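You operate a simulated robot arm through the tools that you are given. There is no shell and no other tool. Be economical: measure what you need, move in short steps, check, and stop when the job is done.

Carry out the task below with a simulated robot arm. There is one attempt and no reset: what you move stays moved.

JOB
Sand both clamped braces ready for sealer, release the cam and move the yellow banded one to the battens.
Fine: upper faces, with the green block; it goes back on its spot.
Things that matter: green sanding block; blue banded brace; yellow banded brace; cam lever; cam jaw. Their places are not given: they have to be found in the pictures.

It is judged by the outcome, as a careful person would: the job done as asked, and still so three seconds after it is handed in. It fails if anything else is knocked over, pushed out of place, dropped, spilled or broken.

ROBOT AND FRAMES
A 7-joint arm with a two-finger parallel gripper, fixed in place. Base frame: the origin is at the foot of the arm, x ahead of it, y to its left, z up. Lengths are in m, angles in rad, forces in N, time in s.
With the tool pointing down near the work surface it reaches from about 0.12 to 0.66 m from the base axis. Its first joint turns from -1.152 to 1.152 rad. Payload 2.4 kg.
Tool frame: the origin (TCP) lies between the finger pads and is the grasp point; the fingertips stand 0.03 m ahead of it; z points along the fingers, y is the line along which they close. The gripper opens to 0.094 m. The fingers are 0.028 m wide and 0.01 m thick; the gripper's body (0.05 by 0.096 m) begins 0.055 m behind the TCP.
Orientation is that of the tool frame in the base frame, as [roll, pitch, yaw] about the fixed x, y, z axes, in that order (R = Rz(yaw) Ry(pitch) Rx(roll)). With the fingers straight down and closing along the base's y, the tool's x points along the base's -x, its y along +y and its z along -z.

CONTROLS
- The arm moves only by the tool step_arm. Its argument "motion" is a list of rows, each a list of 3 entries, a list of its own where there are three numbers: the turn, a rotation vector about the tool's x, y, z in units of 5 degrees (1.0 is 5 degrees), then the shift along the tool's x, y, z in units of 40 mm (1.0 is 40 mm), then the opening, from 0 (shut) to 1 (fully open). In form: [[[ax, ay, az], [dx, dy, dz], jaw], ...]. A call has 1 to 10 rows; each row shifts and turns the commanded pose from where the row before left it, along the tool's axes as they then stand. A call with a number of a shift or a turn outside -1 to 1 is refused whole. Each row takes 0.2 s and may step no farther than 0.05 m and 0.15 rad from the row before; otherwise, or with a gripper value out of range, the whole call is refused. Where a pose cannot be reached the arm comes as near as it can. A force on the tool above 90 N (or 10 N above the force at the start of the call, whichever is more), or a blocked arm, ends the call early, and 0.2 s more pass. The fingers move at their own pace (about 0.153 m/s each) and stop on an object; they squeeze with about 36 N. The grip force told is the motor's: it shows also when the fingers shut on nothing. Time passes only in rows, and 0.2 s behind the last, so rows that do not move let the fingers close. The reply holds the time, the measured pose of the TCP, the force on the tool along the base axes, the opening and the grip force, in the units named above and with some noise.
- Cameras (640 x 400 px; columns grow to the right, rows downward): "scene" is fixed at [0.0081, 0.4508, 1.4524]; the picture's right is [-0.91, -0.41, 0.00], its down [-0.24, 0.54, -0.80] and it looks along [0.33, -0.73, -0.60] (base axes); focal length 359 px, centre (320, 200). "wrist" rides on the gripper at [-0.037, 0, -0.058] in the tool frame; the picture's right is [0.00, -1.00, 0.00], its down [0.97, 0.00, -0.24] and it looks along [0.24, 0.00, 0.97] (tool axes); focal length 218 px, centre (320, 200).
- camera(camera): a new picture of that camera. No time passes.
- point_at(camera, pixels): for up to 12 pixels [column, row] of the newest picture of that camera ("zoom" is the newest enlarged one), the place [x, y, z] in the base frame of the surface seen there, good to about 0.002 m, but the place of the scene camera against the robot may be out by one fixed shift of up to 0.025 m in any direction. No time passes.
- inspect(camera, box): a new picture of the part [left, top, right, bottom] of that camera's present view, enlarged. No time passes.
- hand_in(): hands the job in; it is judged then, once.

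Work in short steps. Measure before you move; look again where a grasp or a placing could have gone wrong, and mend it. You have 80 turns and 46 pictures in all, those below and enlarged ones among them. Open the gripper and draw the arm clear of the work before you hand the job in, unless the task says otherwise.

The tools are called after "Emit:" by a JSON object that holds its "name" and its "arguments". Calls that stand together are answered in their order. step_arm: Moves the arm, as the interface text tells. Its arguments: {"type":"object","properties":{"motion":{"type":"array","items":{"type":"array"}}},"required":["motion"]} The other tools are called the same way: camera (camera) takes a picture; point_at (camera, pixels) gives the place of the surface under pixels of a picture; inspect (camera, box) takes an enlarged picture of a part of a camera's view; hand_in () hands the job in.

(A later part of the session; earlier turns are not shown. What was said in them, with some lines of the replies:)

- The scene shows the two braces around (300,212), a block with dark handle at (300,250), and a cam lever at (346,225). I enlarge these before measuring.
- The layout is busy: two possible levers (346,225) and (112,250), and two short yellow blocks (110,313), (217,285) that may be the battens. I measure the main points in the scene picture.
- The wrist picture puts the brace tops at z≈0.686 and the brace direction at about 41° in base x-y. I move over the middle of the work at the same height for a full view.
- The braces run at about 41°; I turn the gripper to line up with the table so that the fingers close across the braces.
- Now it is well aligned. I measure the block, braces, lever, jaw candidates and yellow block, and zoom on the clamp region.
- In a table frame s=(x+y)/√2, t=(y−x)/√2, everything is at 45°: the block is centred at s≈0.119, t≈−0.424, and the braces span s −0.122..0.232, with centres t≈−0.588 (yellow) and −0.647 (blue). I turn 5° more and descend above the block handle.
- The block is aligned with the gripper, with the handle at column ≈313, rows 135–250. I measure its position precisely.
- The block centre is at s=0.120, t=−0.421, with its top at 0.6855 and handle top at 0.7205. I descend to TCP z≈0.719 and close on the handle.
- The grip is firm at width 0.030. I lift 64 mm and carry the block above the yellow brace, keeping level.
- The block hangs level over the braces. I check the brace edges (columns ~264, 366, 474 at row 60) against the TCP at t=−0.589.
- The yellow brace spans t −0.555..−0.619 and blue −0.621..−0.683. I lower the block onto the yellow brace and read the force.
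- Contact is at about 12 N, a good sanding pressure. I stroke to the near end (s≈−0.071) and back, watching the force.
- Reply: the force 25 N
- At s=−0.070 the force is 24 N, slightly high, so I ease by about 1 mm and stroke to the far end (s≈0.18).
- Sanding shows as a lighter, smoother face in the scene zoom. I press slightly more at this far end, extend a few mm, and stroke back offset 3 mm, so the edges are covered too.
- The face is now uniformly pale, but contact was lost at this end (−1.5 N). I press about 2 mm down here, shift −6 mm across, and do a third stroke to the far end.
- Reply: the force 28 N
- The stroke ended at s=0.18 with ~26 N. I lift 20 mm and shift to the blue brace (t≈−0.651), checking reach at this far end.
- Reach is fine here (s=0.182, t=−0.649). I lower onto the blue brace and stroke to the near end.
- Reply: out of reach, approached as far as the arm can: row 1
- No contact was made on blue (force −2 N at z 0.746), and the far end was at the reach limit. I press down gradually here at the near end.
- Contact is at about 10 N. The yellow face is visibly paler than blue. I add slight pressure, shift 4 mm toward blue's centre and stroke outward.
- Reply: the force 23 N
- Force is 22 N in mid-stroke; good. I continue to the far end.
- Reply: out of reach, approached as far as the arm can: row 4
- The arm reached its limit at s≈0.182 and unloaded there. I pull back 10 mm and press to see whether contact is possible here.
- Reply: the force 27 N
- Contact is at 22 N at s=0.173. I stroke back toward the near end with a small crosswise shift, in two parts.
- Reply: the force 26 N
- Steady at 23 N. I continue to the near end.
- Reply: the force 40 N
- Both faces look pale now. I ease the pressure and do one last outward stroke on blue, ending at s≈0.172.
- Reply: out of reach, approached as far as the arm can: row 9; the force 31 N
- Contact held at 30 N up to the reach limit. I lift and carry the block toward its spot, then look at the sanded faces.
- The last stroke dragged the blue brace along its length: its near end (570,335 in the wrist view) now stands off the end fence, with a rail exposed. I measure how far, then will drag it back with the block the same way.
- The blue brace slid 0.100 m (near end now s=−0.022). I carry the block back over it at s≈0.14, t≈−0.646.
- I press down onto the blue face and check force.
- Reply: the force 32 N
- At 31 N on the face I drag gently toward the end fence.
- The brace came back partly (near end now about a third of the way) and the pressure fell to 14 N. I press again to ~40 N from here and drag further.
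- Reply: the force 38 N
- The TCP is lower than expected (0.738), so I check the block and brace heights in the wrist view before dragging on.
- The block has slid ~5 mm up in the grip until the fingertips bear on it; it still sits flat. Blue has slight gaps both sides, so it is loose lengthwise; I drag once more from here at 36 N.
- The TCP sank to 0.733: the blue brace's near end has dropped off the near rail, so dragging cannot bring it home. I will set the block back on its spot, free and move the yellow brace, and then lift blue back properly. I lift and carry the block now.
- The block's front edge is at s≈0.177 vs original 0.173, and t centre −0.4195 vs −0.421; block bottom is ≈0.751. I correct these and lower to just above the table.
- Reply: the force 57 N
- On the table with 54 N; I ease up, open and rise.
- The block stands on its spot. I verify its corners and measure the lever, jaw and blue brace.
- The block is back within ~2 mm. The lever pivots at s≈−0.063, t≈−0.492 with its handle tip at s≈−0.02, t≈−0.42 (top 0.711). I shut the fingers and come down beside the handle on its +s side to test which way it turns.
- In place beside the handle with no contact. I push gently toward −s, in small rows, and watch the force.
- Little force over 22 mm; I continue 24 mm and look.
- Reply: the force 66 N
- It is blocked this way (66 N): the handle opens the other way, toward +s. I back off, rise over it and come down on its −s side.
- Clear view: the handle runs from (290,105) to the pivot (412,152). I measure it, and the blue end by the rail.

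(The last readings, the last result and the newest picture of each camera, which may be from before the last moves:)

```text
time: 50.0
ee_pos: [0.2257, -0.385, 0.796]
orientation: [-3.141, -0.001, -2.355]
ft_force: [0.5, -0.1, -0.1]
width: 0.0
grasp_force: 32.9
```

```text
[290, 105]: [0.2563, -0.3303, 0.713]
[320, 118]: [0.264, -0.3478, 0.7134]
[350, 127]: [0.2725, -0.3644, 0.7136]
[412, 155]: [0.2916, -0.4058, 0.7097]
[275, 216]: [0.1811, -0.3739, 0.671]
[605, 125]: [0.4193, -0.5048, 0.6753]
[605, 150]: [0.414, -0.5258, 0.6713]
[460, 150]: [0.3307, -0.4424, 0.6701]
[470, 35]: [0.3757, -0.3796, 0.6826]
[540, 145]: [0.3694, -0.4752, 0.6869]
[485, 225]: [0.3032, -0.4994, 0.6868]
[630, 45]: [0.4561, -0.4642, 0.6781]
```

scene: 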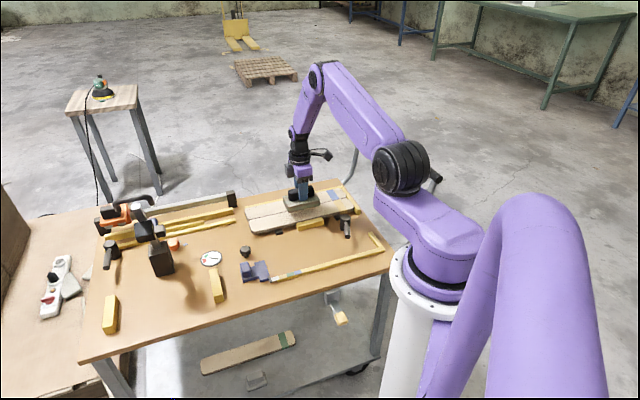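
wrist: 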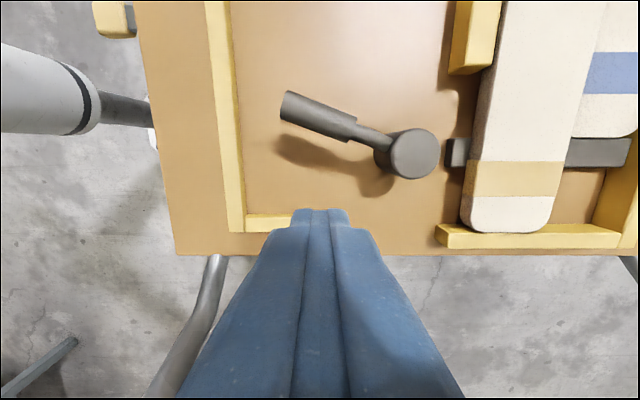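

Everything here (rail tab s −0.079 vs −0.057, brace end, pivot) reads ~20 mm toward −s from before, so the push may have shifted the whole bench. I check against the first scene picture.

Emit:
{"name": "camera", "arguments": {"camera": "scene"}}

Emit:
{"name": "point_at", "arguments": {"camera": "scene", "pixels": [[217, 276], [110, 300], [245, 250], [211, 258], [110, 320], [217, 295], [105, 300], [115, 300], [212, 276], [222, 276], [300, 245], [346, 217]]}}

```text
13 pictures are left
```

scene: 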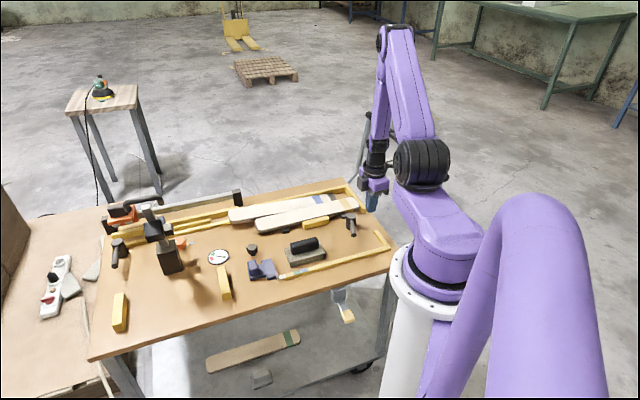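

```text
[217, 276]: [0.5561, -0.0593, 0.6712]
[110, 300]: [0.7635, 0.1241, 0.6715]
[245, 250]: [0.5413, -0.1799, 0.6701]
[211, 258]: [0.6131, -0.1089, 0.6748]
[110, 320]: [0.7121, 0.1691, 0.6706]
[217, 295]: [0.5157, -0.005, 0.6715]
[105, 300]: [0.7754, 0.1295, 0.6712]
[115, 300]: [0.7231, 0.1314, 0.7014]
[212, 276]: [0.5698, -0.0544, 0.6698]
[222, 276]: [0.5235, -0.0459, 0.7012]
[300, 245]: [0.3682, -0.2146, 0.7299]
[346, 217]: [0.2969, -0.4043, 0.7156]
```

The whole bench (on castors) has been pushed ~20 mm toward −s by that push; opening the lever the other way should push it back. I descend on the handle's −s side and swing it toward +s along its arc.

Emit:
{"name": "step_arm", "arguments": {"motion": [[[0, 0, 0], [0, 0.32, 0.9], 0], [[0, 0, 0], [0, 0, 0.9], 0], [[0, 0, 0], [-0.85, 0, 0], 0], [[0, 0, 0], [-0.47, -0.12, 0], 0], [[0, 0, 0], [0, 0, 0], 0]]}}

```text
time: 51.2
ee_pos: [0.2583, -0.3443, 0.7243]
orientation: [-3.141, -0.001, -2.355]
ft_force: [0.2, -0.2, 0.5]
width: 0.0
grasp_force: 33.2
```

No resistance so far; I continue along the arc.

Emit:
{"name": "step_arm", "arguments": {"motion": [[[0, 0, 0], [-0.45, -0.16, 0], 0], [[0, 0, 0], [-0.36, -0.34, 0], 0], [[0, 0, 0], [-0.31, -0.4, 0], 0], [[0, 0, 0], [0, 0, 0], 0]]}}

Emit:
{"name": "inspect", "arguments": {"camera": "scene", "box": [270, 175, 390, 255]}}

```text
time: 52.2
ee_pos: [0.3158, -0.3352, 0.7235]
orientation: [-3.141, 0.0, -2.356]
ft_force: [-0.6, -0.1, -0.9]
width: 0.0
grasp_force: 32.4
```

```text
5.00 times, centred on (330, 215) of scene
```

zoom: 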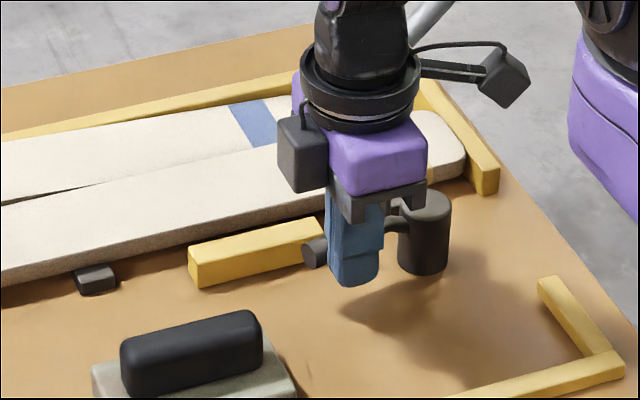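

The lever swings freely and the jaw shows a gap now. I push a little further to fully open.

Emit:
{"name": "step_arm", "arguments": {"motion": [[[0, 0, 0], [-0.15, -0.3, 0], 0], [[0, 0, 0], [-0.05, -0.3, 0], 0], [[0, 0, 0], [0, 0, 0], 0]]}}

```text
time: 53.0
ee_pos: [0.3332, -0.3425, 0.7245]
orientation: [3.124, -0.001, -2.357]
ft_force: [-27.0, 15.9, 20.2]
width: 0.0
grasp_force: 32.6
```

It met its stop (31 N): fully open. I back off, rise and take a wrist view over the braces with the fingers open.

Emit:
{"name": "step_arm", "arguments": {"motion": [[[0, 0, 0], [0.1, 0.5, 0], 0], [[0, 0, 0], [0, 0, -0.9], 0], [[0, 0, 0], [0, 0, -0.9], 0.5], [[0, 0, 0], [-0.5, -0.6, -0.6], 1], [[0, 0, 0], [-0.5, -0.8, -0.6], 1], [[0, 0, 0], [-0.5, -0.8, -0.6], 1], [[0, 0, 0], [-0.5, -0.8, -0.5], 1], [[0, 0, 0], [0, 0, 0], 1]]}}

Emit:
{"name": "camera", "arguments": {"camera": "wrist"}}

```text
time: 54.8
ee_pos: [0.4643, -0.3646, 0.8891]
orientation: [3.141, 0.0, -2.356]
ft_force: [0.8, 0.6, -0.9]
width: 0.094
grasp_force: 0.1
```

```text
11 pictures are left
```

wrist: 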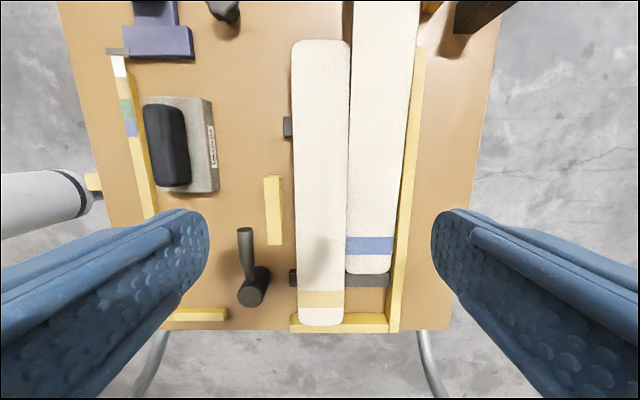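

Lever is open and the jaw (273,210) stands clear of the yellow brace. I measure braces, rails, fences and jaw from here.

Emit:
{"name": "point_at", "arguments": {"camera": "wrist", "pixels": [[295, 130], [347, 130], [300, 280], [343, 280], [320, 43], [320, 324], [350, 200], [396, 200], [370, 271], [406, 200], [340, 320], [287, 127]]}}

Emit:
{"name": "point_at", "arguments": {"camera": "wrist", "pixels": [[280, 200], [385, 279], [410, 60], [360, 60], [355, 20], [410, 15], [370, 150], [293, 277], [150, 100], [205, 185], [255, 285], [353, 130]]}}

```text
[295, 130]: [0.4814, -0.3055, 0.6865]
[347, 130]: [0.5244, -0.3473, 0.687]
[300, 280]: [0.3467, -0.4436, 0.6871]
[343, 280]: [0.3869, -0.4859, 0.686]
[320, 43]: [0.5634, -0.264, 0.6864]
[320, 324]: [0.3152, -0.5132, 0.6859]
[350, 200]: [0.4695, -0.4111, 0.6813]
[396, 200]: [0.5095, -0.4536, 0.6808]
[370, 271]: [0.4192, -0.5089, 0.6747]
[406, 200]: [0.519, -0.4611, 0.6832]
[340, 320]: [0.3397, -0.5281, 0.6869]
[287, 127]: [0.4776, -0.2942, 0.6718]
```

```text
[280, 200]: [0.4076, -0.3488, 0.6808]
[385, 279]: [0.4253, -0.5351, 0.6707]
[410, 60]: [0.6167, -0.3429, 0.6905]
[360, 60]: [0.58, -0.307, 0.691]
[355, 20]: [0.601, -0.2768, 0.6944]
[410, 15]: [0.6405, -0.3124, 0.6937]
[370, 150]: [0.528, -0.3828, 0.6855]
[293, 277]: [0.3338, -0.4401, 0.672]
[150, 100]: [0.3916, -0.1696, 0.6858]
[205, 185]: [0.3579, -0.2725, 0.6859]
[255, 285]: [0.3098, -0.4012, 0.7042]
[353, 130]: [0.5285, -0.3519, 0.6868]
```

Yellow spans t −0.557..−0.617 and s −0.140..0.212 (bench shifted −20 mm), and blue lies only 5 mm from it, too tight for a finger, except at the near end where blue is absent. I grip yellow's near end at s≈−0.10 first, to shift it ~11 mm toward the open jaw.

Emit:
{"name": "step_arm", "arguments": {"motion": [[[0, 0, 0], [0.71, 0, 0.5], 0.85], [[0, 0, 0], [0.71, 0, 0.5], 0.85], [[0, 0, 0], [0.71, 0, 0.5], 0.85], [[0, 0, 0], [0.71, 0, 0.5], 0.85], [[0, 0, 0], [0.71, 0, 0.5], 0.85], [[0, 0, 0], [0.71, 0, 0.5], 0.85], [[0, 0, 0], [0, 0, 0.8], 0.85], [[0, 0, 0], [0, 0, 0.8], 0.85], [[0, 0, 0], [0, 0, 0], 0.85]]}}

Emit:
{"name": "camera", "arguments": {"camera": "wrist"}}

```text
time: 56.8
ee_pos: [0.3415, -0.4851, 0.7029]
orientation: [3.14, -0.001, -2.355]
ft_force: [0.7, 0.9, -0.3]
width: 0.0798
grasp_force: 0.1
```

```text
10 pictures are left
```

wrist: 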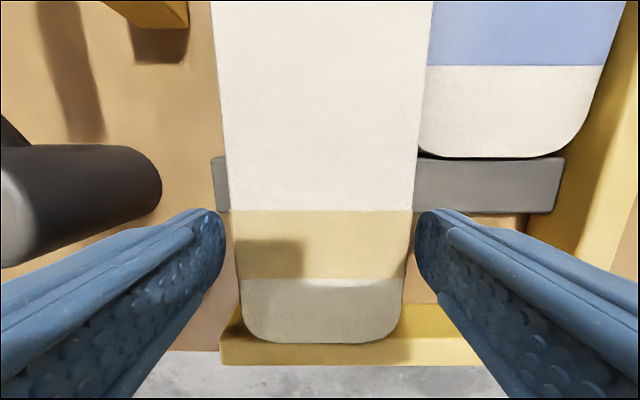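

The fingers straddle the near end cleanly, on the near side of the rail. I close, then translate 11 mm toward +t.

Emit:
{"name": "step_arm", "arguments": {"motion": [[[0, 0, 0], [0, 0, 0], 0.4], [[0, 0, 0], [0, 0, 0], 0.4], [[0, 0, 0], [0, 0, -0.02], 0.4], [[0, 0, 0], [0, 0.14, 0], 0.4], [[0, 0, 0], [0, 0.14, 0], 0.4], [[0, 0, 0], [0, 0, 0.02], 0.4], [[0, 0, 0], [0, 0, 0], 0.4]]}}

```text
time: 58.4
ee_pos: [0.334, -0.4755, 0.7037]
orientation: [-3.142, -0.001, -2.357]
ft_force: [0.2, 0.4, -2.0]
width: 0.0641
grasp_force: 36.6
```

Yellow has moved 12 mm. I open to 0.072, rise, go to s≈−0.032 and look before descending.

Emit:
{"name": "step_arm", "arguments": {"motion": [[[0, 0, 0], [0, 0, 0], 0.77], [[0, 0, 0], [0, 0, 0], 0.77], [[0, 0, 0], [0, 0, -0.8], 0.77], [[0, 0, 0], [-0.85, 0, 0], 0.77], [[0, 0, 0], [-0.85, 0, 0], 0.77], [[0, 0, 0], [0, 0, 0], 0.77]]}}

Emit:
{"name": "camera", "arguments": {"camera": "wrist"}}

Emit:
{"name": "point_at", "arguments": {"camera": "wrist", "pixels": [[252, 100], [383, 100], [256, 150], [384, 150], [250, 60], [410, 60], [406, 150], [240, 60], [385, 60], [400, 200]]}}

```text
time: 59.8
ee_pos: [0.3829, -0.4288, 0.7353]
orientation: [-3.141, 0.0, -2.356]
ft_force: [-0.5, 0.3, -0.2]
width: 0.0725
grasp_force: 0.1
```

```text
9 pictures are left
```

wrist: 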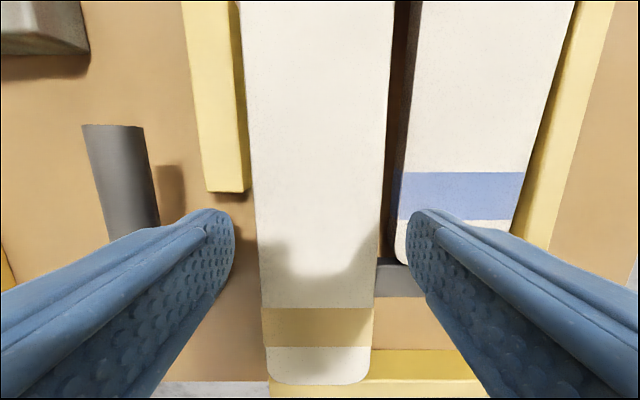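

```text
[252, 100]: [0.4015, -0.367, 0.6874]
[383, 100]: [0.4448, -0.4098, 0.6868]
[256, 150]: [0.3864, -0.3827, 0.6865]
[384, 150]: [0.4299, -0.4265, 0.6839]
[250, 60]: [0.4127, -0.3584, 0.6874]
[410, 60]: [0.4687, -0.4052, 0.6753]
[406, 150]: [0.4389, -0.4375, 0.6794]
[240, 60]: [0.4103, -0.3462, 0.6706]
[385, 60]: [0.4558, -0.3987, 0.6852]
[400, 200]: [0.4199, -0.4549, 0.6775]
```

At this s, yellow is centred at t=−0.574, exactly under the TCP, with a 14 mm gap to blue. I narrow the opening to 0.068, descend to z≈0.706, and grip.

Emit:
{"name": "step_arm", "arguments": {"motion": [[[0, 0, 0], [0, 0, 0], 0.72], [[0, 0, 0], [0, 0, 0.4], 0.72], [[0, 0, 0], [0, 0, 0.36], 0.72], [[0, 0, 0], [0, 0, 0], 0.4], [[0, 0, 0], [0, 0, 0], 0.4], [[0, 0, 0], [0, 0, -0.3], 0.4], [[0, 0, 0], [0, 0, 0], 0.4]]}}

```text
time: 61.4
ee_pos: [0.3823, -0.4281, 0.7165]
orientation: [-3.141, -0.003, -2.355]
ft_force: [-1.2, -0.9, -1.3]
width: 0.0642
grasp_force: 35.8
```

It lifts (width 0.064, steady). I raise to about z=0.80 and look at the brace's attitude.

Emit:
{"name": "step_arm", "arguments": {"motion": [[[0, 0, 0], [0, 0, -0.7], 0.4], [[0, 0, 0], [0, 0, -0.7], 0.4], [[0, 0, 0], [0, 0, -0.7], 0.4], [[0, 0, 0], [0, 0.6, 0], 0.4], [[0, 0, 0], [0, 0.9, 0], 0.4], [[0, 0, 0], [0, 0.9, 0], 0.4], [[0, 0, 0], [0, 0.9, 0], 0.4], [[0, 0, 0], [0, 0.8, 0], 0.4], [[0, 0, 0], [0, 0, 0], 0.4]]}}

Emit:
{"name": "camera", "arguments": {"camera": "scene"}}

```text
time: 63.4
ee_pos: [0.2664, -0.3101, 0.8018]
orientation: [3.141, 0.001, -2.356]
ft_force: [0.7, 0.5, -0.8]
width: 0.0644
grasp_force: 35.9
```

```text
8 pictures are left
```

scene: 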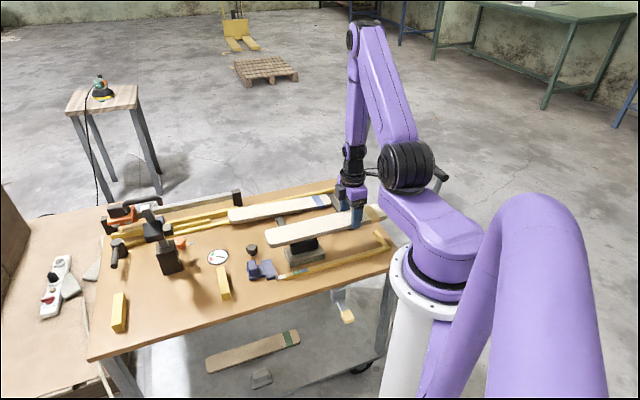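

The brace is held level over the block. In this one picture I measure both the brace ends and the battens, so the placing is relative within the same camera.

Emit:
{"name": "point_at", "arguments": {"camera": "scene", "pixels": [[268, 235], [270, 242], [300, 228], [300, 236], [330, 222], [382, 210], [222, 270], [224, 280], [226, 292], [120, 298], [118, 310], [117, 325]]}}

Emit:
{"name": "inspect", "arguments": {"camera": "scene", "box": [90, 190, 290, 340]}}

```text
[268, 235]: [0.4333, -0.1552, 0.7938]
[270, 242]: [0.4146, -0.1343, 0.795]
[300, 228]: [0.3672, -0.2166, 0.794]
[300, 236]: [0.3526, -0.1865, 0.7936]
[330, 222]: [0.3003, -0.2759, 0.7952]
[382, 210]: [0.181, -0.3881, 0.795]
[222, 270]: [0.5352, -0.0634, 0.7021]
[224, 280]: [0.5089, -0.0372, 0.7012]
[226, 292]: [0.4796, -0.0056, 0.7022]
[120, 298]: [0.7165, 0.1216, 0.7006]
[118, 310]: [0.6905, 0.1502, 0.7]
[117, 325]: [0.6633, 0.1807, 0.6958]
```

```text
2.67 times, centred on (190, 265) of scene
```

zoom: 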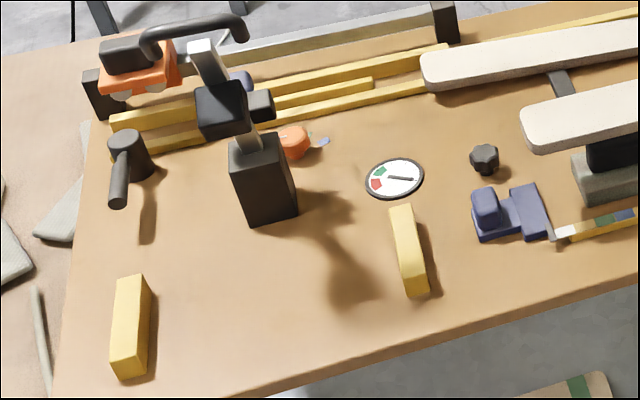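

Battens lie at s≈0.342 and 0.603 (true), t centre −0.383, tops ≈0.689; the target TCP is s=0.4025, t=−0.383. I travel there at z=0.80.

Emit:
{"name": "step_arm", "arguments": {"motion": [[[0, 0, 0], [0, 0.62, 0], 0.4], [[0, 0, 0], [-0.9, 0, 0], 0.4], [[0, 0, 0], [-0.9, 0, 0], 0.4], [[0, 0, 0], [-0.9, 0, 0], 0.4], [[0, 0, 0], [-0.9, 0, 0], 0.4], [[0, 0, 0], [-0.9, 0, 0], 0.4], [[0, 0, 0], [-0.9, 0, 0], 0.4], [[0, 0, 0], [0, 0, 0], 0.4]]}}

Emit:
{"name": "step_arm", "arguments": {"motion": [[[0, 0, 0], [-0.9, 0, 0], 0.4], [[0, 0, 0], [-0.9, 0, 0], 0.4], [[0, 0, 0], [-0.9, 0, 0], 0.4], [[0, 0, 0], [-0.9, 0, 0], 0.4], [[0, 0, 0], [-0.9, 0, 0], 0.4], [[0, 0, 0], [-0.93, 0, 0], 0.4], [[0, 0, 0], [0, 0, 0], 0.4]]}}

Emit:
{"name": "camera", "arguments": {"camera": "wrist"}}

```text
time: 65.2
ee_pos: [0.4027, -0.1413, 0.8016]
orientation: [-3.141, 0.0, -2.357]
ft_force: [-0.2, 0.6, -2.0]
width: 0.0642
grasp_force: 35.8
```

```text
time: 66.8
ee_pos: [0.5553, 0.0104, 0.803]
orientation: [-3.141, -0.001, -2.356]
ft_force: [0.0, 0.8, -0.8]
width: 0.064
grasp_force: 36.2
```

```text
6 pictures are left
```

wrist: 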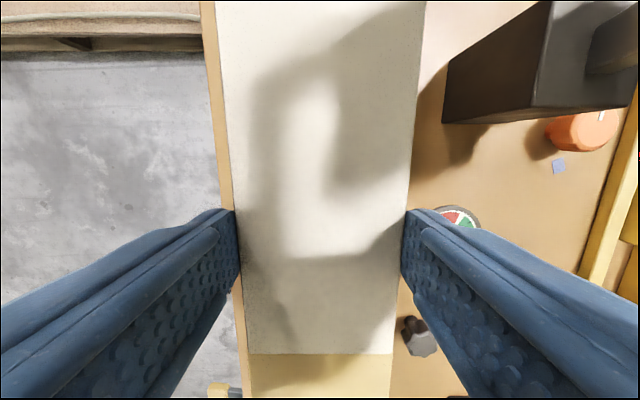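

Now at s=0.400, t=−0.385, with the post clear to the right. I lower to just above the battens, then creep to contact.

Emit:
{"name": "step_arm", "arguments": {"motion": [[[0, 0, 0], [0, 0.05, 0.6], 0.4], [[0, 0, 0], [0, 0, 0.6], 0.4], [[0, 0, 0], [0, 0, 0.5], 0.4], [[0, 0, 0], [0, 0, 0.1], 0.4], [[0, 0, 0], [0, 0, 0.05], 0.4], [[0, 0, 0], [0, 0, 0], 0.4]]}}

Emit:
{"name": "inspect", "arguments": {"camera": "scene", "box": [90, 190, 290, 340]}}

```text
time: 68.2
ee_pos: [0.5527, 0.0122, 0.7275]
orientation: [3.14, 0.0, -2.358]
ft_force: [0.7, -0.4, -1.1]
width: 0.0643
grasp_force: 35.7
```

```text
2.67 times, centred on (190, 265) of scene
```

zoom: 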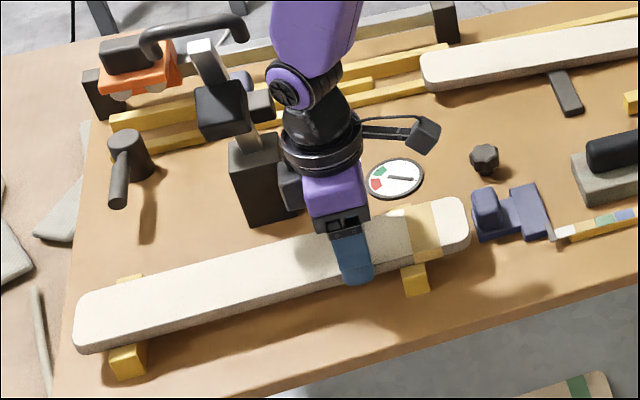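

The brace lies squarely over both battens. I creep down to contact.

Emit:
{"name": "step_arm", "arguments": {"motion": [[[0, 0, 0], [0, 0, 0.05], 0.4], [[0, 0, 0], [0, 0, 0.05], 0.4], [[0, 0, 0], [0, 0, 0.03], 0.4], [[0, 0, 0], [0, 0, 0], 0.4]]}}

```text
time: 69.2
ee_pos: [0.5538, 0.0114, 0.7241]
orientation: [-3.141, 0.002, -2.356]
ft_force: [-4.6, -0.3, 27.1]
width: 0.0644
grasp_force: 36.3
```

Contact (27 N). I ease off, open and rise straight up.

Emit:
{"name": "step_arm", "arguments": {"motion": [[[0, 0, 0], [0, 0, -0.05], 0.4], [[0, 0, 0], [0, 0, 0], 0.85], [[0, 0, 0], [0, 0, 0], 0.85], [[0, 0, 0], [0, 0, -0.7], 0.85], [[0, 0, 0], [0, 0, -0.9], 0.85], [[0, 0, 0], [0, 0, -0.9], 0.85], [[0, 0, 0], [0, 0, 0], 0.85]]}}

```text
time: 70.8
ee_pos: [0.5535, 0.013, 0.8259]
orientation: [-3.141, 0.0, -2.355]
ft_force: [-0.6, -0.3, 1.1]
width: 0.0798
grasp_force: 0.1
```

Yellow is released. Now blue: its centre is almost over the far rail (s≈0.128), so pressing shut fingertips just beyond that rail will tip its near end up over the near rail while I drag it home. I travel to above s=0.15, t=−0.648.

Emit:
{"name": "step_arm", "arguments": {"motion": [[[0, 0, 0], [0.9, -0.3, 0], 0], [[0, 0, 0], [0.8, -0.85, 0], 0], [[0, 0, 0], [0.8, -0.85, 0], 0], [[0, 0, 0], [0.8, -0.85, 0], 0], [[0, 0, 0], [0.75, -0.9, 0], 0], [[0, 0, 0], [0.75, -0.9, 0], 0], [[0, 0, 0], [0.75, -0.9, 0], 0], [[0, 0, 0], [0.7, -0.9, 0], 0], [[0, 0, 0], [0, -0.2, 0.6], 0], [[0, 0, 0], [0, 0, 0.6], 0]]}}

Emit:
{"name": "camera", "arguments": {"camera": "wrist"}}

Emit:
{"name": "point_at", "arguments": {"camera": "wrist", "pixels": [[320, 200], [280, 150], [250, 200], [380, 200], [395, 150], [300, 100], [230, 250], [240, 200]]}}

```text
time: 73.0
ee_pos: [0.5657, -0.352, 0.7773]
orientation: [-3.141, 0.001, -2.356]
ft_force: [0.3, -0.1, 0.1]
width: 0.0
grasp_force: 32.4
```

```text
4 pictures are left
```

wrist: 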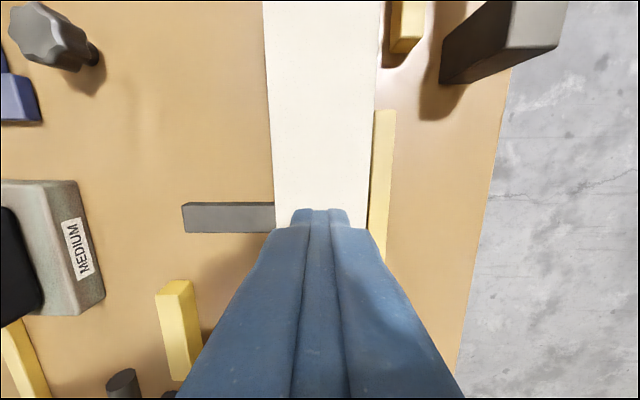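

```text
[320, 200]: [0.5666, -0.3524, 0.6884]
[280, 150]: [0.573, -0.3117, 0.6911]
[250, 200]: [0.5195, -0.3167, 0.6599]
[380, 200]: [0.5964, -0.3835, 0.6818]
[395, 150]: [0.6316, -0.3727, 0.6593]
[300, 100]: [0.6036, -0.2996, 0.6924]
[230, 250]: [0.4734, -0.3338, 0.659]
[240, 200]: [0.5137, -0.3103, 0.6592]
```

The fingertips are over blue at s=0.151, just past the rail, where its top is z≈0.688. I lower to contact and press.

Emit:
{"name": "step_arm", "arguments": {"motion": [[[0, 0, 0], [0, 0, 0.8], 0], [[0, 0, 0], [0, 0, 0.5], 0], [[0, 0, 0], [0, 0, 0.15], 0], [[0, 0, 0], [0, 0, 0.1], 0], [[0, 0, 0], [0, 0, 0], 0]]}}

```text
time: 74.2
ee_pos: [0.559, -0.3473, 0.7175]
orientation: [-3.139, 0.001, -2.356]
ft_force: [-0.3, 0.5, 0.1]
width: 0.0
grasp_force: 33.0
out of reach, approached as far as the arm can: row 2, 4
```

Reach-limited at this low height (r≈0.66). I move to t≈−0.634, still on blue, and press further.

Emit:
{"name": "step_arm", "arguments": {"motion": [[[0, 0, 0], [0, 0.17, 0], 0], [[0, 0, 0], [0, 0, 0.08], 0], [[0, 0, 0], [0, 0, 0.08], 0], [[0, 0, 0], [0, 0, 0], 0]]}}

```text
time: 75.2
ee_pos: [0.5562, -0.3433, 0.7164]
orientation: [-3.134, 0.001, -2.355]
ft_force: [-14.4, 11.0, 55.6]
width: 0.0001
grasp_force: 32.4
```

Pressing at 56 N; I ease slightly and drag 28 mm toward −s.

Emit:
{"name": "step_arm", "arguments": {"motion": [[[0, 0, 0], [0.1, 0, -0.03], 0], [[0, 0, 0], [0.2, 0, 0], 0], [[0, 0, 0], [0.2, 0, 0], 0], [[0, 0, 0], [0.2, 0, 0], 0], [[0, 0, 0], [0, 0, 0], 0]]}}

Emit:
{"name": "inspect", "arguments": {"camera": "scene", "box": [220, 170, 380, 270]}}

```text
time: 76.4
ee_pos: [0.5389, -0.3612, 0.7171]
orientation: [-3.131, 0.005, -2.35]
ft_force: [9.8, 16.1, 40.8]
width: 0.0001
grasp_force: 32.6
```

```text
4.00 times, centred on (300, 220) of scene
```

zoom: 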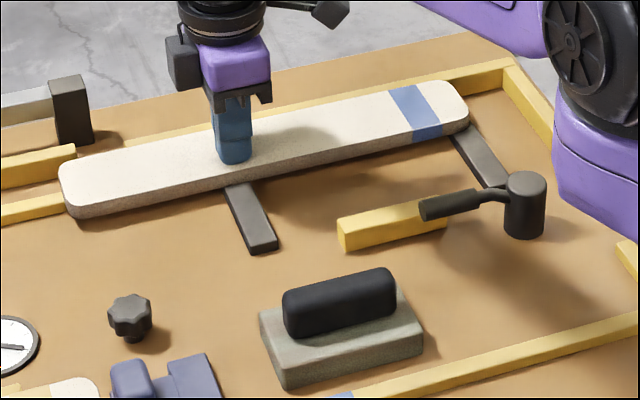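

The near end has climbed onto the near rail. I keep dragging at this pressure for another 52 mm.

Emit:
{"name": "step_arm", "arguments": {"motion": [[[0, 0, 0], [0.2, 0, 0], 0], [[0, 0, 0], [0.2, 0, 0], 0], [[0, 0, 0], [0.2, 0, 0], 0], [[0, 0, 0], [0.2, 0, 0], 0], [[0, 0, 0], [0.2, 0, 0], 0], [[0, 0, 0], [0.2, 0, 0], 0], [[0, 0, 0], [0.1, 0, 0], 0], [[0, 0, 0], [0, 0, 0], 0]]}}

```text
time: 78.2
ee_pos: [0.4991, -0.402, 0.7171]
orientation: [-3.133, -0.001, -2.356]
ft_force: [7.0, 6.1, 34.5]
width: 0.0
grasp_force: 32.9
```

Moved 57 mm with steady force. I lift and look at the near end against the fence.

Emit:
{"name": "step_arm", "arguments": {"motion": [[[0, 0, 0], [0, 0, -0.8], 0], [[0, 0, 0], [0.5, 0, -0.9], 0], [[0, 0, 0], [0.9, 0, -0.5], 0], [[0, 0, 0], [0.9, 0.1, 0], 0], [[0, 0, 0], [0.6, 0, 0], 0], [[0, 0, 0], [0, 0, 0], 0]]}}

Emit:
{"name": "camera", "arguments": {"camera": "wrist"}}

```text
time: 79.6
ee_pos: [0.4126, -0.4789, 0.8013]
orientation: [-3.141, -0.001, -2.357]
ft_force: [0.5, -0.5, 0.1]
width: 0.0002
grasp_force: 33.2
```

```text
2 pictures are left
```

wrist: 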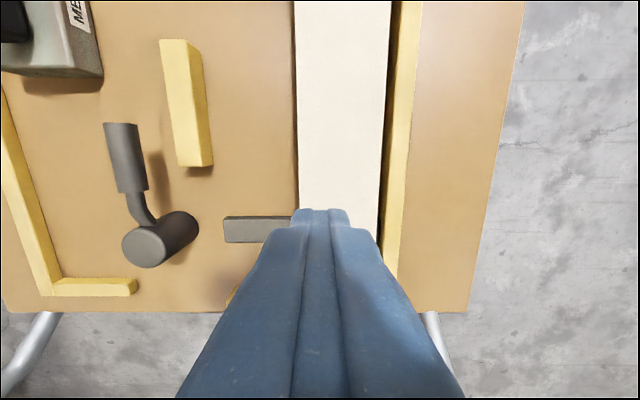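

The fingers hide the end; I measure the blue edges, fence and rail visible here for alignment, and open the fingers while moving aside before the next look.

Emit:
{"name": "point_at", "arguments": {"camera": "wrist", "pixels": [[298, 60], [386, 60], [302, 180], [379, 180], [398, 60], [392, 180], [255, 225], [150, 245], [240, 295], [465, 305], [80, 68], [205, 160]]}}

Emit:
{"name": "step_arm", "arguments": {"motion": [[[0, 0, 0], [0, 0, -0.9], 1], [[0, 0, 0], [-0.5, 0.6, -0.9], 1], [[0, 0, 0], [-0.5, 0.6, -0.9], 1], [[0, 0, 0], [-0.5, 0.2, -0.6], 1], [[0, 0, 0], [0, 0, 0], 1]]}}

Emit:
{"name": "camera", "arguments": {"camera": "wrist"}}

```text
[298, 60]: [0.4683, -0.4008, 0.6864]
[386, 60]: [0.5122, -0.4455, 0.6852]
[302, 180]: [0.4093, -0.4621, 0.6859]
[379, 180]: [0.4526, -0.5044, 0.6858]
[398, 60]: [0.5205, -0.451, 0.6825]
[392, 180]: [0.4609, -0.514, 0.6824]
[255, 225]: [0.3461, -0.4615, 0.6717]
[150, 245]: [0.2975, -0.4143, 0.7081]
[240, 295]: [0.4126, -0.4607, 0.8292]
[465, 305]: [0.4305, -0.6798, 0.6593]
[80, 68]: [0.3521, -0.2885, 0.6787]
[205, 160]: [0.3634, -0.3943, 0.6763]
```

```text
time: 80.8
ee_pos: [0.416, -0.3966, 0.9326]
orientation: [3.142, 0.001, -2.355]
ft_force: [0.0, -0.2, 0.1]
width: 0.0941
grasp_force: 0.1
```

```text
1 pictures are left
```

wrist: 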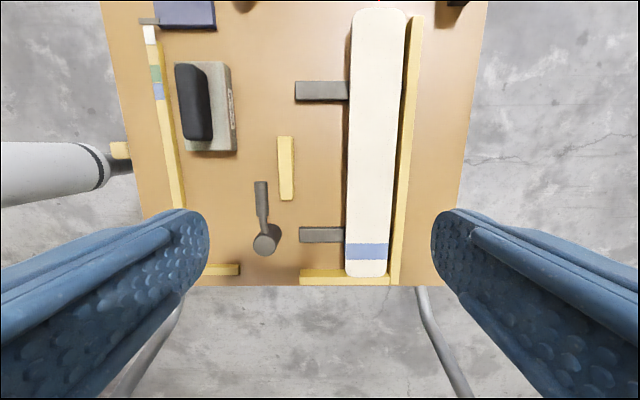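

Blue is home against the end fence, straight, with its band at the near end. The bench is still ~20 mm toward −s, with a slight twist. I measure its near edge and the block corners so I can push it back to where it stood.

Emit:
{"name": "point_at", "arguments": {"camera": "wrist", "pixels": [[225, 282], [290, 283], [430, 283], [368, 272], [180, 66], [222, 66], [190, 146], [233, 148], [410, 30], [397, 270], [320, 91], [322, 235]]}}

```text
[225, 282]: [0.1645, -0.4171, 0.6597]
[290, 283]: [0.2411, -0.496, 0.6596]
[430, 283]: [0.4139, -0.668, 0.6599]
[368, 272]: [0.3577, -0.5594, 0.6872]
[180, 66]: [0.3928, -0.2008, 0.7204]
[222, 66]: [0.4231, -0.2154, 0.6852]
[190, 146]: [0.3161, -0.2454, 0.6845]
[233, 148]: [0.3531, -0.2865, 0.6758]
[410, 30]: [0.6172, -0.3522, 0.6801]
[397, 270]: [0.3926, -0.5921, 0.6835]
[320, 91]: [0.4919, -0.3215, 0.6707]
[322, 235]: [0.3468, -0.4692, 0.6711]
```

Bench edge is at s≈−0.180; original about −0.160. I go beyond the edge at t≈−0.60 (inside the first-joint limit) with fingers shut, to push it back 20 mm gently.

Emit:
{"name": "step_arm", "arguments": {"motion": [[[0, 0, 0], [0.95, -0.1, 0], 0], [[0, 0, 0], [0.95, -0.1, 0], 0], [[0, 0, 0], [0.95, -0.1, 0], 0], [[0, 0, 0], [0.95, -0.1, 0], 0], [[0, 0, 0], [0.95, -0.1, 0], 0], [[0, 0, 0], [0.95, -0.13, 0], 0], [[0, 0, 0], [0, 0, 0.9], 0], [[0, 0, 0], [0, 0, 0.9], 0], [[0, 0, 0], [0, 0, 0.9], 0], [[0, 0, 0], [0, 0, 0], 0]]}}

```text
time: 83.0
ee_pos: [0.2698, -0.5759, 0.8252]
orientation: [-3.14, 0.0, -2.356]
ft_force: [-0.6, -0.8, -0.1]
width: 0.0
grasp_force: 33.3
```

At s=−0.216, t=−0.598, clear of the edge. I descend so the fingertips face the bench-top edge.

Emit:
{"name": "step_arm", "arguments": {"motion": [[[0, 0, 0], [0, 0, 0.9], 0], [[0, 0, 0], [0, 0, 0.9], 0], [[0, 0, 0], [0, 0, 0.9], 0], [[0, 0, 0], [0, 0, 0.9], 0], [[0, 0, 0], [0, 0, 0.3], 0], [[0, 0, 0], [0, 0, 0], 0]]}}

```text
time: 83.4
ee_pos: [0.2727, -0.5878, 0.8133]
orientation: [-3.113, -0.018, -2.366]
ft_force: [-1.9, -1.2, 10.4]
width: 0.0001
grasp_force: 32.7
stopped in row 2: the force on the tool passed its limit (the readings are from after the stop); the commanded pose is now the measured one
```

Something blocked the arm there (not the bench edge at that height), so I stop that idea and back up. The fixed cam post (s≈−0.08, t≈−0.493) can take a gentle push on its −s side instead.

Emit:
{"name": "step_arm", "arguments": {"motion": [[[0, 0, 0], [-0.3, 0.2, -0.6], 0], [[0, 0, 0], [-0.3, 0.2, -0.6], 0], [[0, 0, 0], [-0.3, 0.6, 0], 0], [[0, 0, 0], [0, 0.6, 0], 0], [[0, 0, 0], [0, 0, 0], 0]]}}

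Emit:
{"name": "inspect", "arguments": {"camera": "scene", "box": [60, 160, 440, 400]}}

```text
time: 84.6
ee_pos: [0.2548, -0.513, 0.857]
orientation: [-3.115, -0.013, -2.365]
ft_force: [-0.4, -0.3, -0.3]
width: 0.0001
grasp_force: 33.2
```

```text
1.67 times, centred on (250, 280) of scene
```

zoom: 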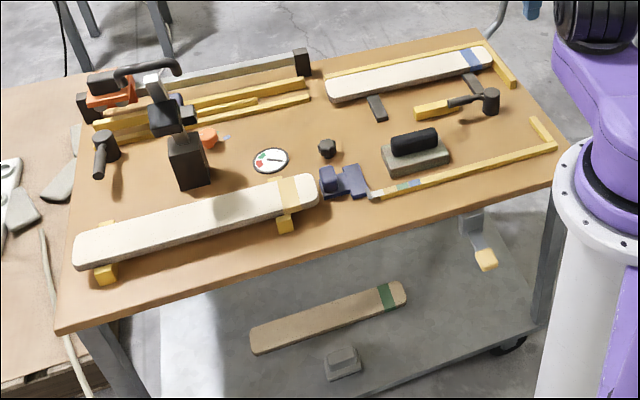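

All is in order in the picture: yellow on both battens, block on its spot, blue in its nest, lever open. I go above the −s side of the cam post and descend carefully.

Emit:
{"name": "step_arm", "arguments": {"motion": [[[0, 0, 0], [-0.6, 0.55, 0], 0], [[0, 0, 0], [-0.59, 0.55, 0], 0], [[0, 0, 0], [0, 0, 0.8], 0], [[0, 0, 0], [0, 0, 0.8], 0], [[0, 0, 0], [0, 0, 0.8], 0], [[0, 0, 0], [0, 0, 0.8], 0], [[0, 0, 0], [0, 0, 0.6], 0], [[0, 0, 0], [0, 0, 0], 0]]}}

```text
time: 86.4
ee_pos: [0.2591, -0.4562, 0.704]
orientation: [-3.117, -0.016, -2.365]
ft_force: [-0.4, -0.2, -0.4]
width: 0.0002
grasp_force: 32.7
```

In position (s=−0.139, t=−0.506) with no contact. I push slowly toward +s against the post.

Emit:
{"name": "step_arm", "arguments": {"motion": [[[0, 0, 0], [-0.3, 0.15, 0], 0], [[0, 0, 0], [-0.3, 0, 0], 0], [[0, 0, 0], [-0.15, 0, 0], 0], [[0, 0, 0], [-0.1, 0, 0], 0], [[0, 0, 0], [0, 0, 0], 0]]}}

```text
time: 87.6
ee_pos: [0.2779, -0.4285, 0.7037]
orientation: [-3.113, -0.017, -2.368]
ft_force: [-10.2, -14.8, -0.5]
width: 0.0001
grasp_force: 33.0
```

Contact at s≈−0.107 with 18 N, as expected. I continue in 4 mm steps for 20 mm.

Emit:
{"name": "step_arm", "arguments": {"motion": [[[0, 0, 0], [-0.1, 0, 0], 0], [[0, 0, 0], [-0.1, 0, 0], 0], [[0, 0, 0], [-0.1, 0, 0], 0], [[0, 0, 0], [-0.1, 0, 0], 0], [[0, 0, 0], [0, 0, 0], 0]]}}

```text
time: 88.8
ee_pos: [0.2838, -0.4225, 0.7027]
orientation: [-3.108, -0.016, -2.382]
ft_force: [-25.0, -38.7, -6.3]
width: 0.0
grasp_force: 33.6
```

46 N and s=−0.098: the bench is following. I continue a further 12 mm.

Emit:
{"name": "step_arm", "arguments": {"motion": [[[0, 0, 0], [-0.1, 0, 0], 0], [[0, 0, 0], [-0.1, 0, 0], 0], [[0, 0, 0], [-0.1, 0, 0], 0], [[0, 0, 0], [0, 0, 0], 0]]}}

```text
time: 89.8
ee_pos: [0.2905, -0.4144, 0.7032]
orientation: [-3.108, -0.016, -2.388]
ft_force: [-31.1, -41.5, 5.1]
width: 0.0001
grasp_force: 33.5
```

The post has been moved ~19 mm back (s=−0.088), close to where it stood. I back off, rise and draw the arm clear with the gripper open.

Emit:
{"name": "step_arm", "arguments": {"motion": [[[0, 0, 0], [0.4, 0, 0], 0], [[0, 0, 0], [0.3, 0, 0], 0], [[0, 0, 0], [0, 0, -0.9], 0], [[0, 0, 0], [0, 0, -0.9], 0], [[0, 0, 0], [0, 0, -0.9], 0.5], [[0, 0, 0], [0, 0, -0.9], 1], [[0, 0, 0], [0, 0, -0.9], 1], [[0, 0, 0], [0, 0, -0.9], 1], [[0, 0, 0], [0, 0, 0], 1]]}}

Emit:
{"name": "point_at", "arguments": {"camera": "scene", "pixels": [[217, 276], [110, 300], [300, 245], [346, 217]]}}

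```text
time: 91.8
ee_pos: [0.2782, -0.4198, 0.9171]
orientation: [-3.116, -0.015, -2.364]
ft_force: [0.0, -0.5, -0.2]
width: 0.094
grasp_force: 0.0
```

```text
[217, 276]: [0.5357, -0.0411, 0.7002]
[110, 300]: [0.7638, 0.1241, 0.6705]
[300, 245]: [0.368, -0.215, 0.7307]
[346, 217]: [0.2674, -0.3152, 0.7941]
```

The arm is up at z=0.92, clear of the work, with the gripper open. Both faces are sanded, the block and blue brace are back in place, the cam is open and yellow lies on the battens, so I hand in.

Emit:
{"name": "hand_in", "arguments": {}}

```text
The job is handed in.
```

I handed the job in with both upper faces sanded, the cam open, the yellow banded brace on the two battens and the green block back within about 2 mm of its spot on the bench; I had no pictures left to check the last push on the bench.

- **Grit:** a label on the side of the block reads "MEDIUM". I saw it only after sanding. It was the only green block I found, so I kept that work.
- **Blue brace coverage:** the arm ran out of reach before the far end. About the last 10 mm of that brace may be unsanded.
- **Blue brace moved:** my last sanding stroke dragged it about 100 mm along its nest. I dragged it back against the end fence and it measured straight.
- **Bench moved:** I first pushed the cam lever the wrong way, and that shifted the whole bench about 20 mm. I pushed it back about 19 mm by the cam post. A slight twist of about 1 degree may remain.
- **Unexplained stop:** once, while the arm was descending off the near end of the bench, something blocked it and it stopped. I did not find out what it touched. A scene picture taken right after showed nothing disturbed.
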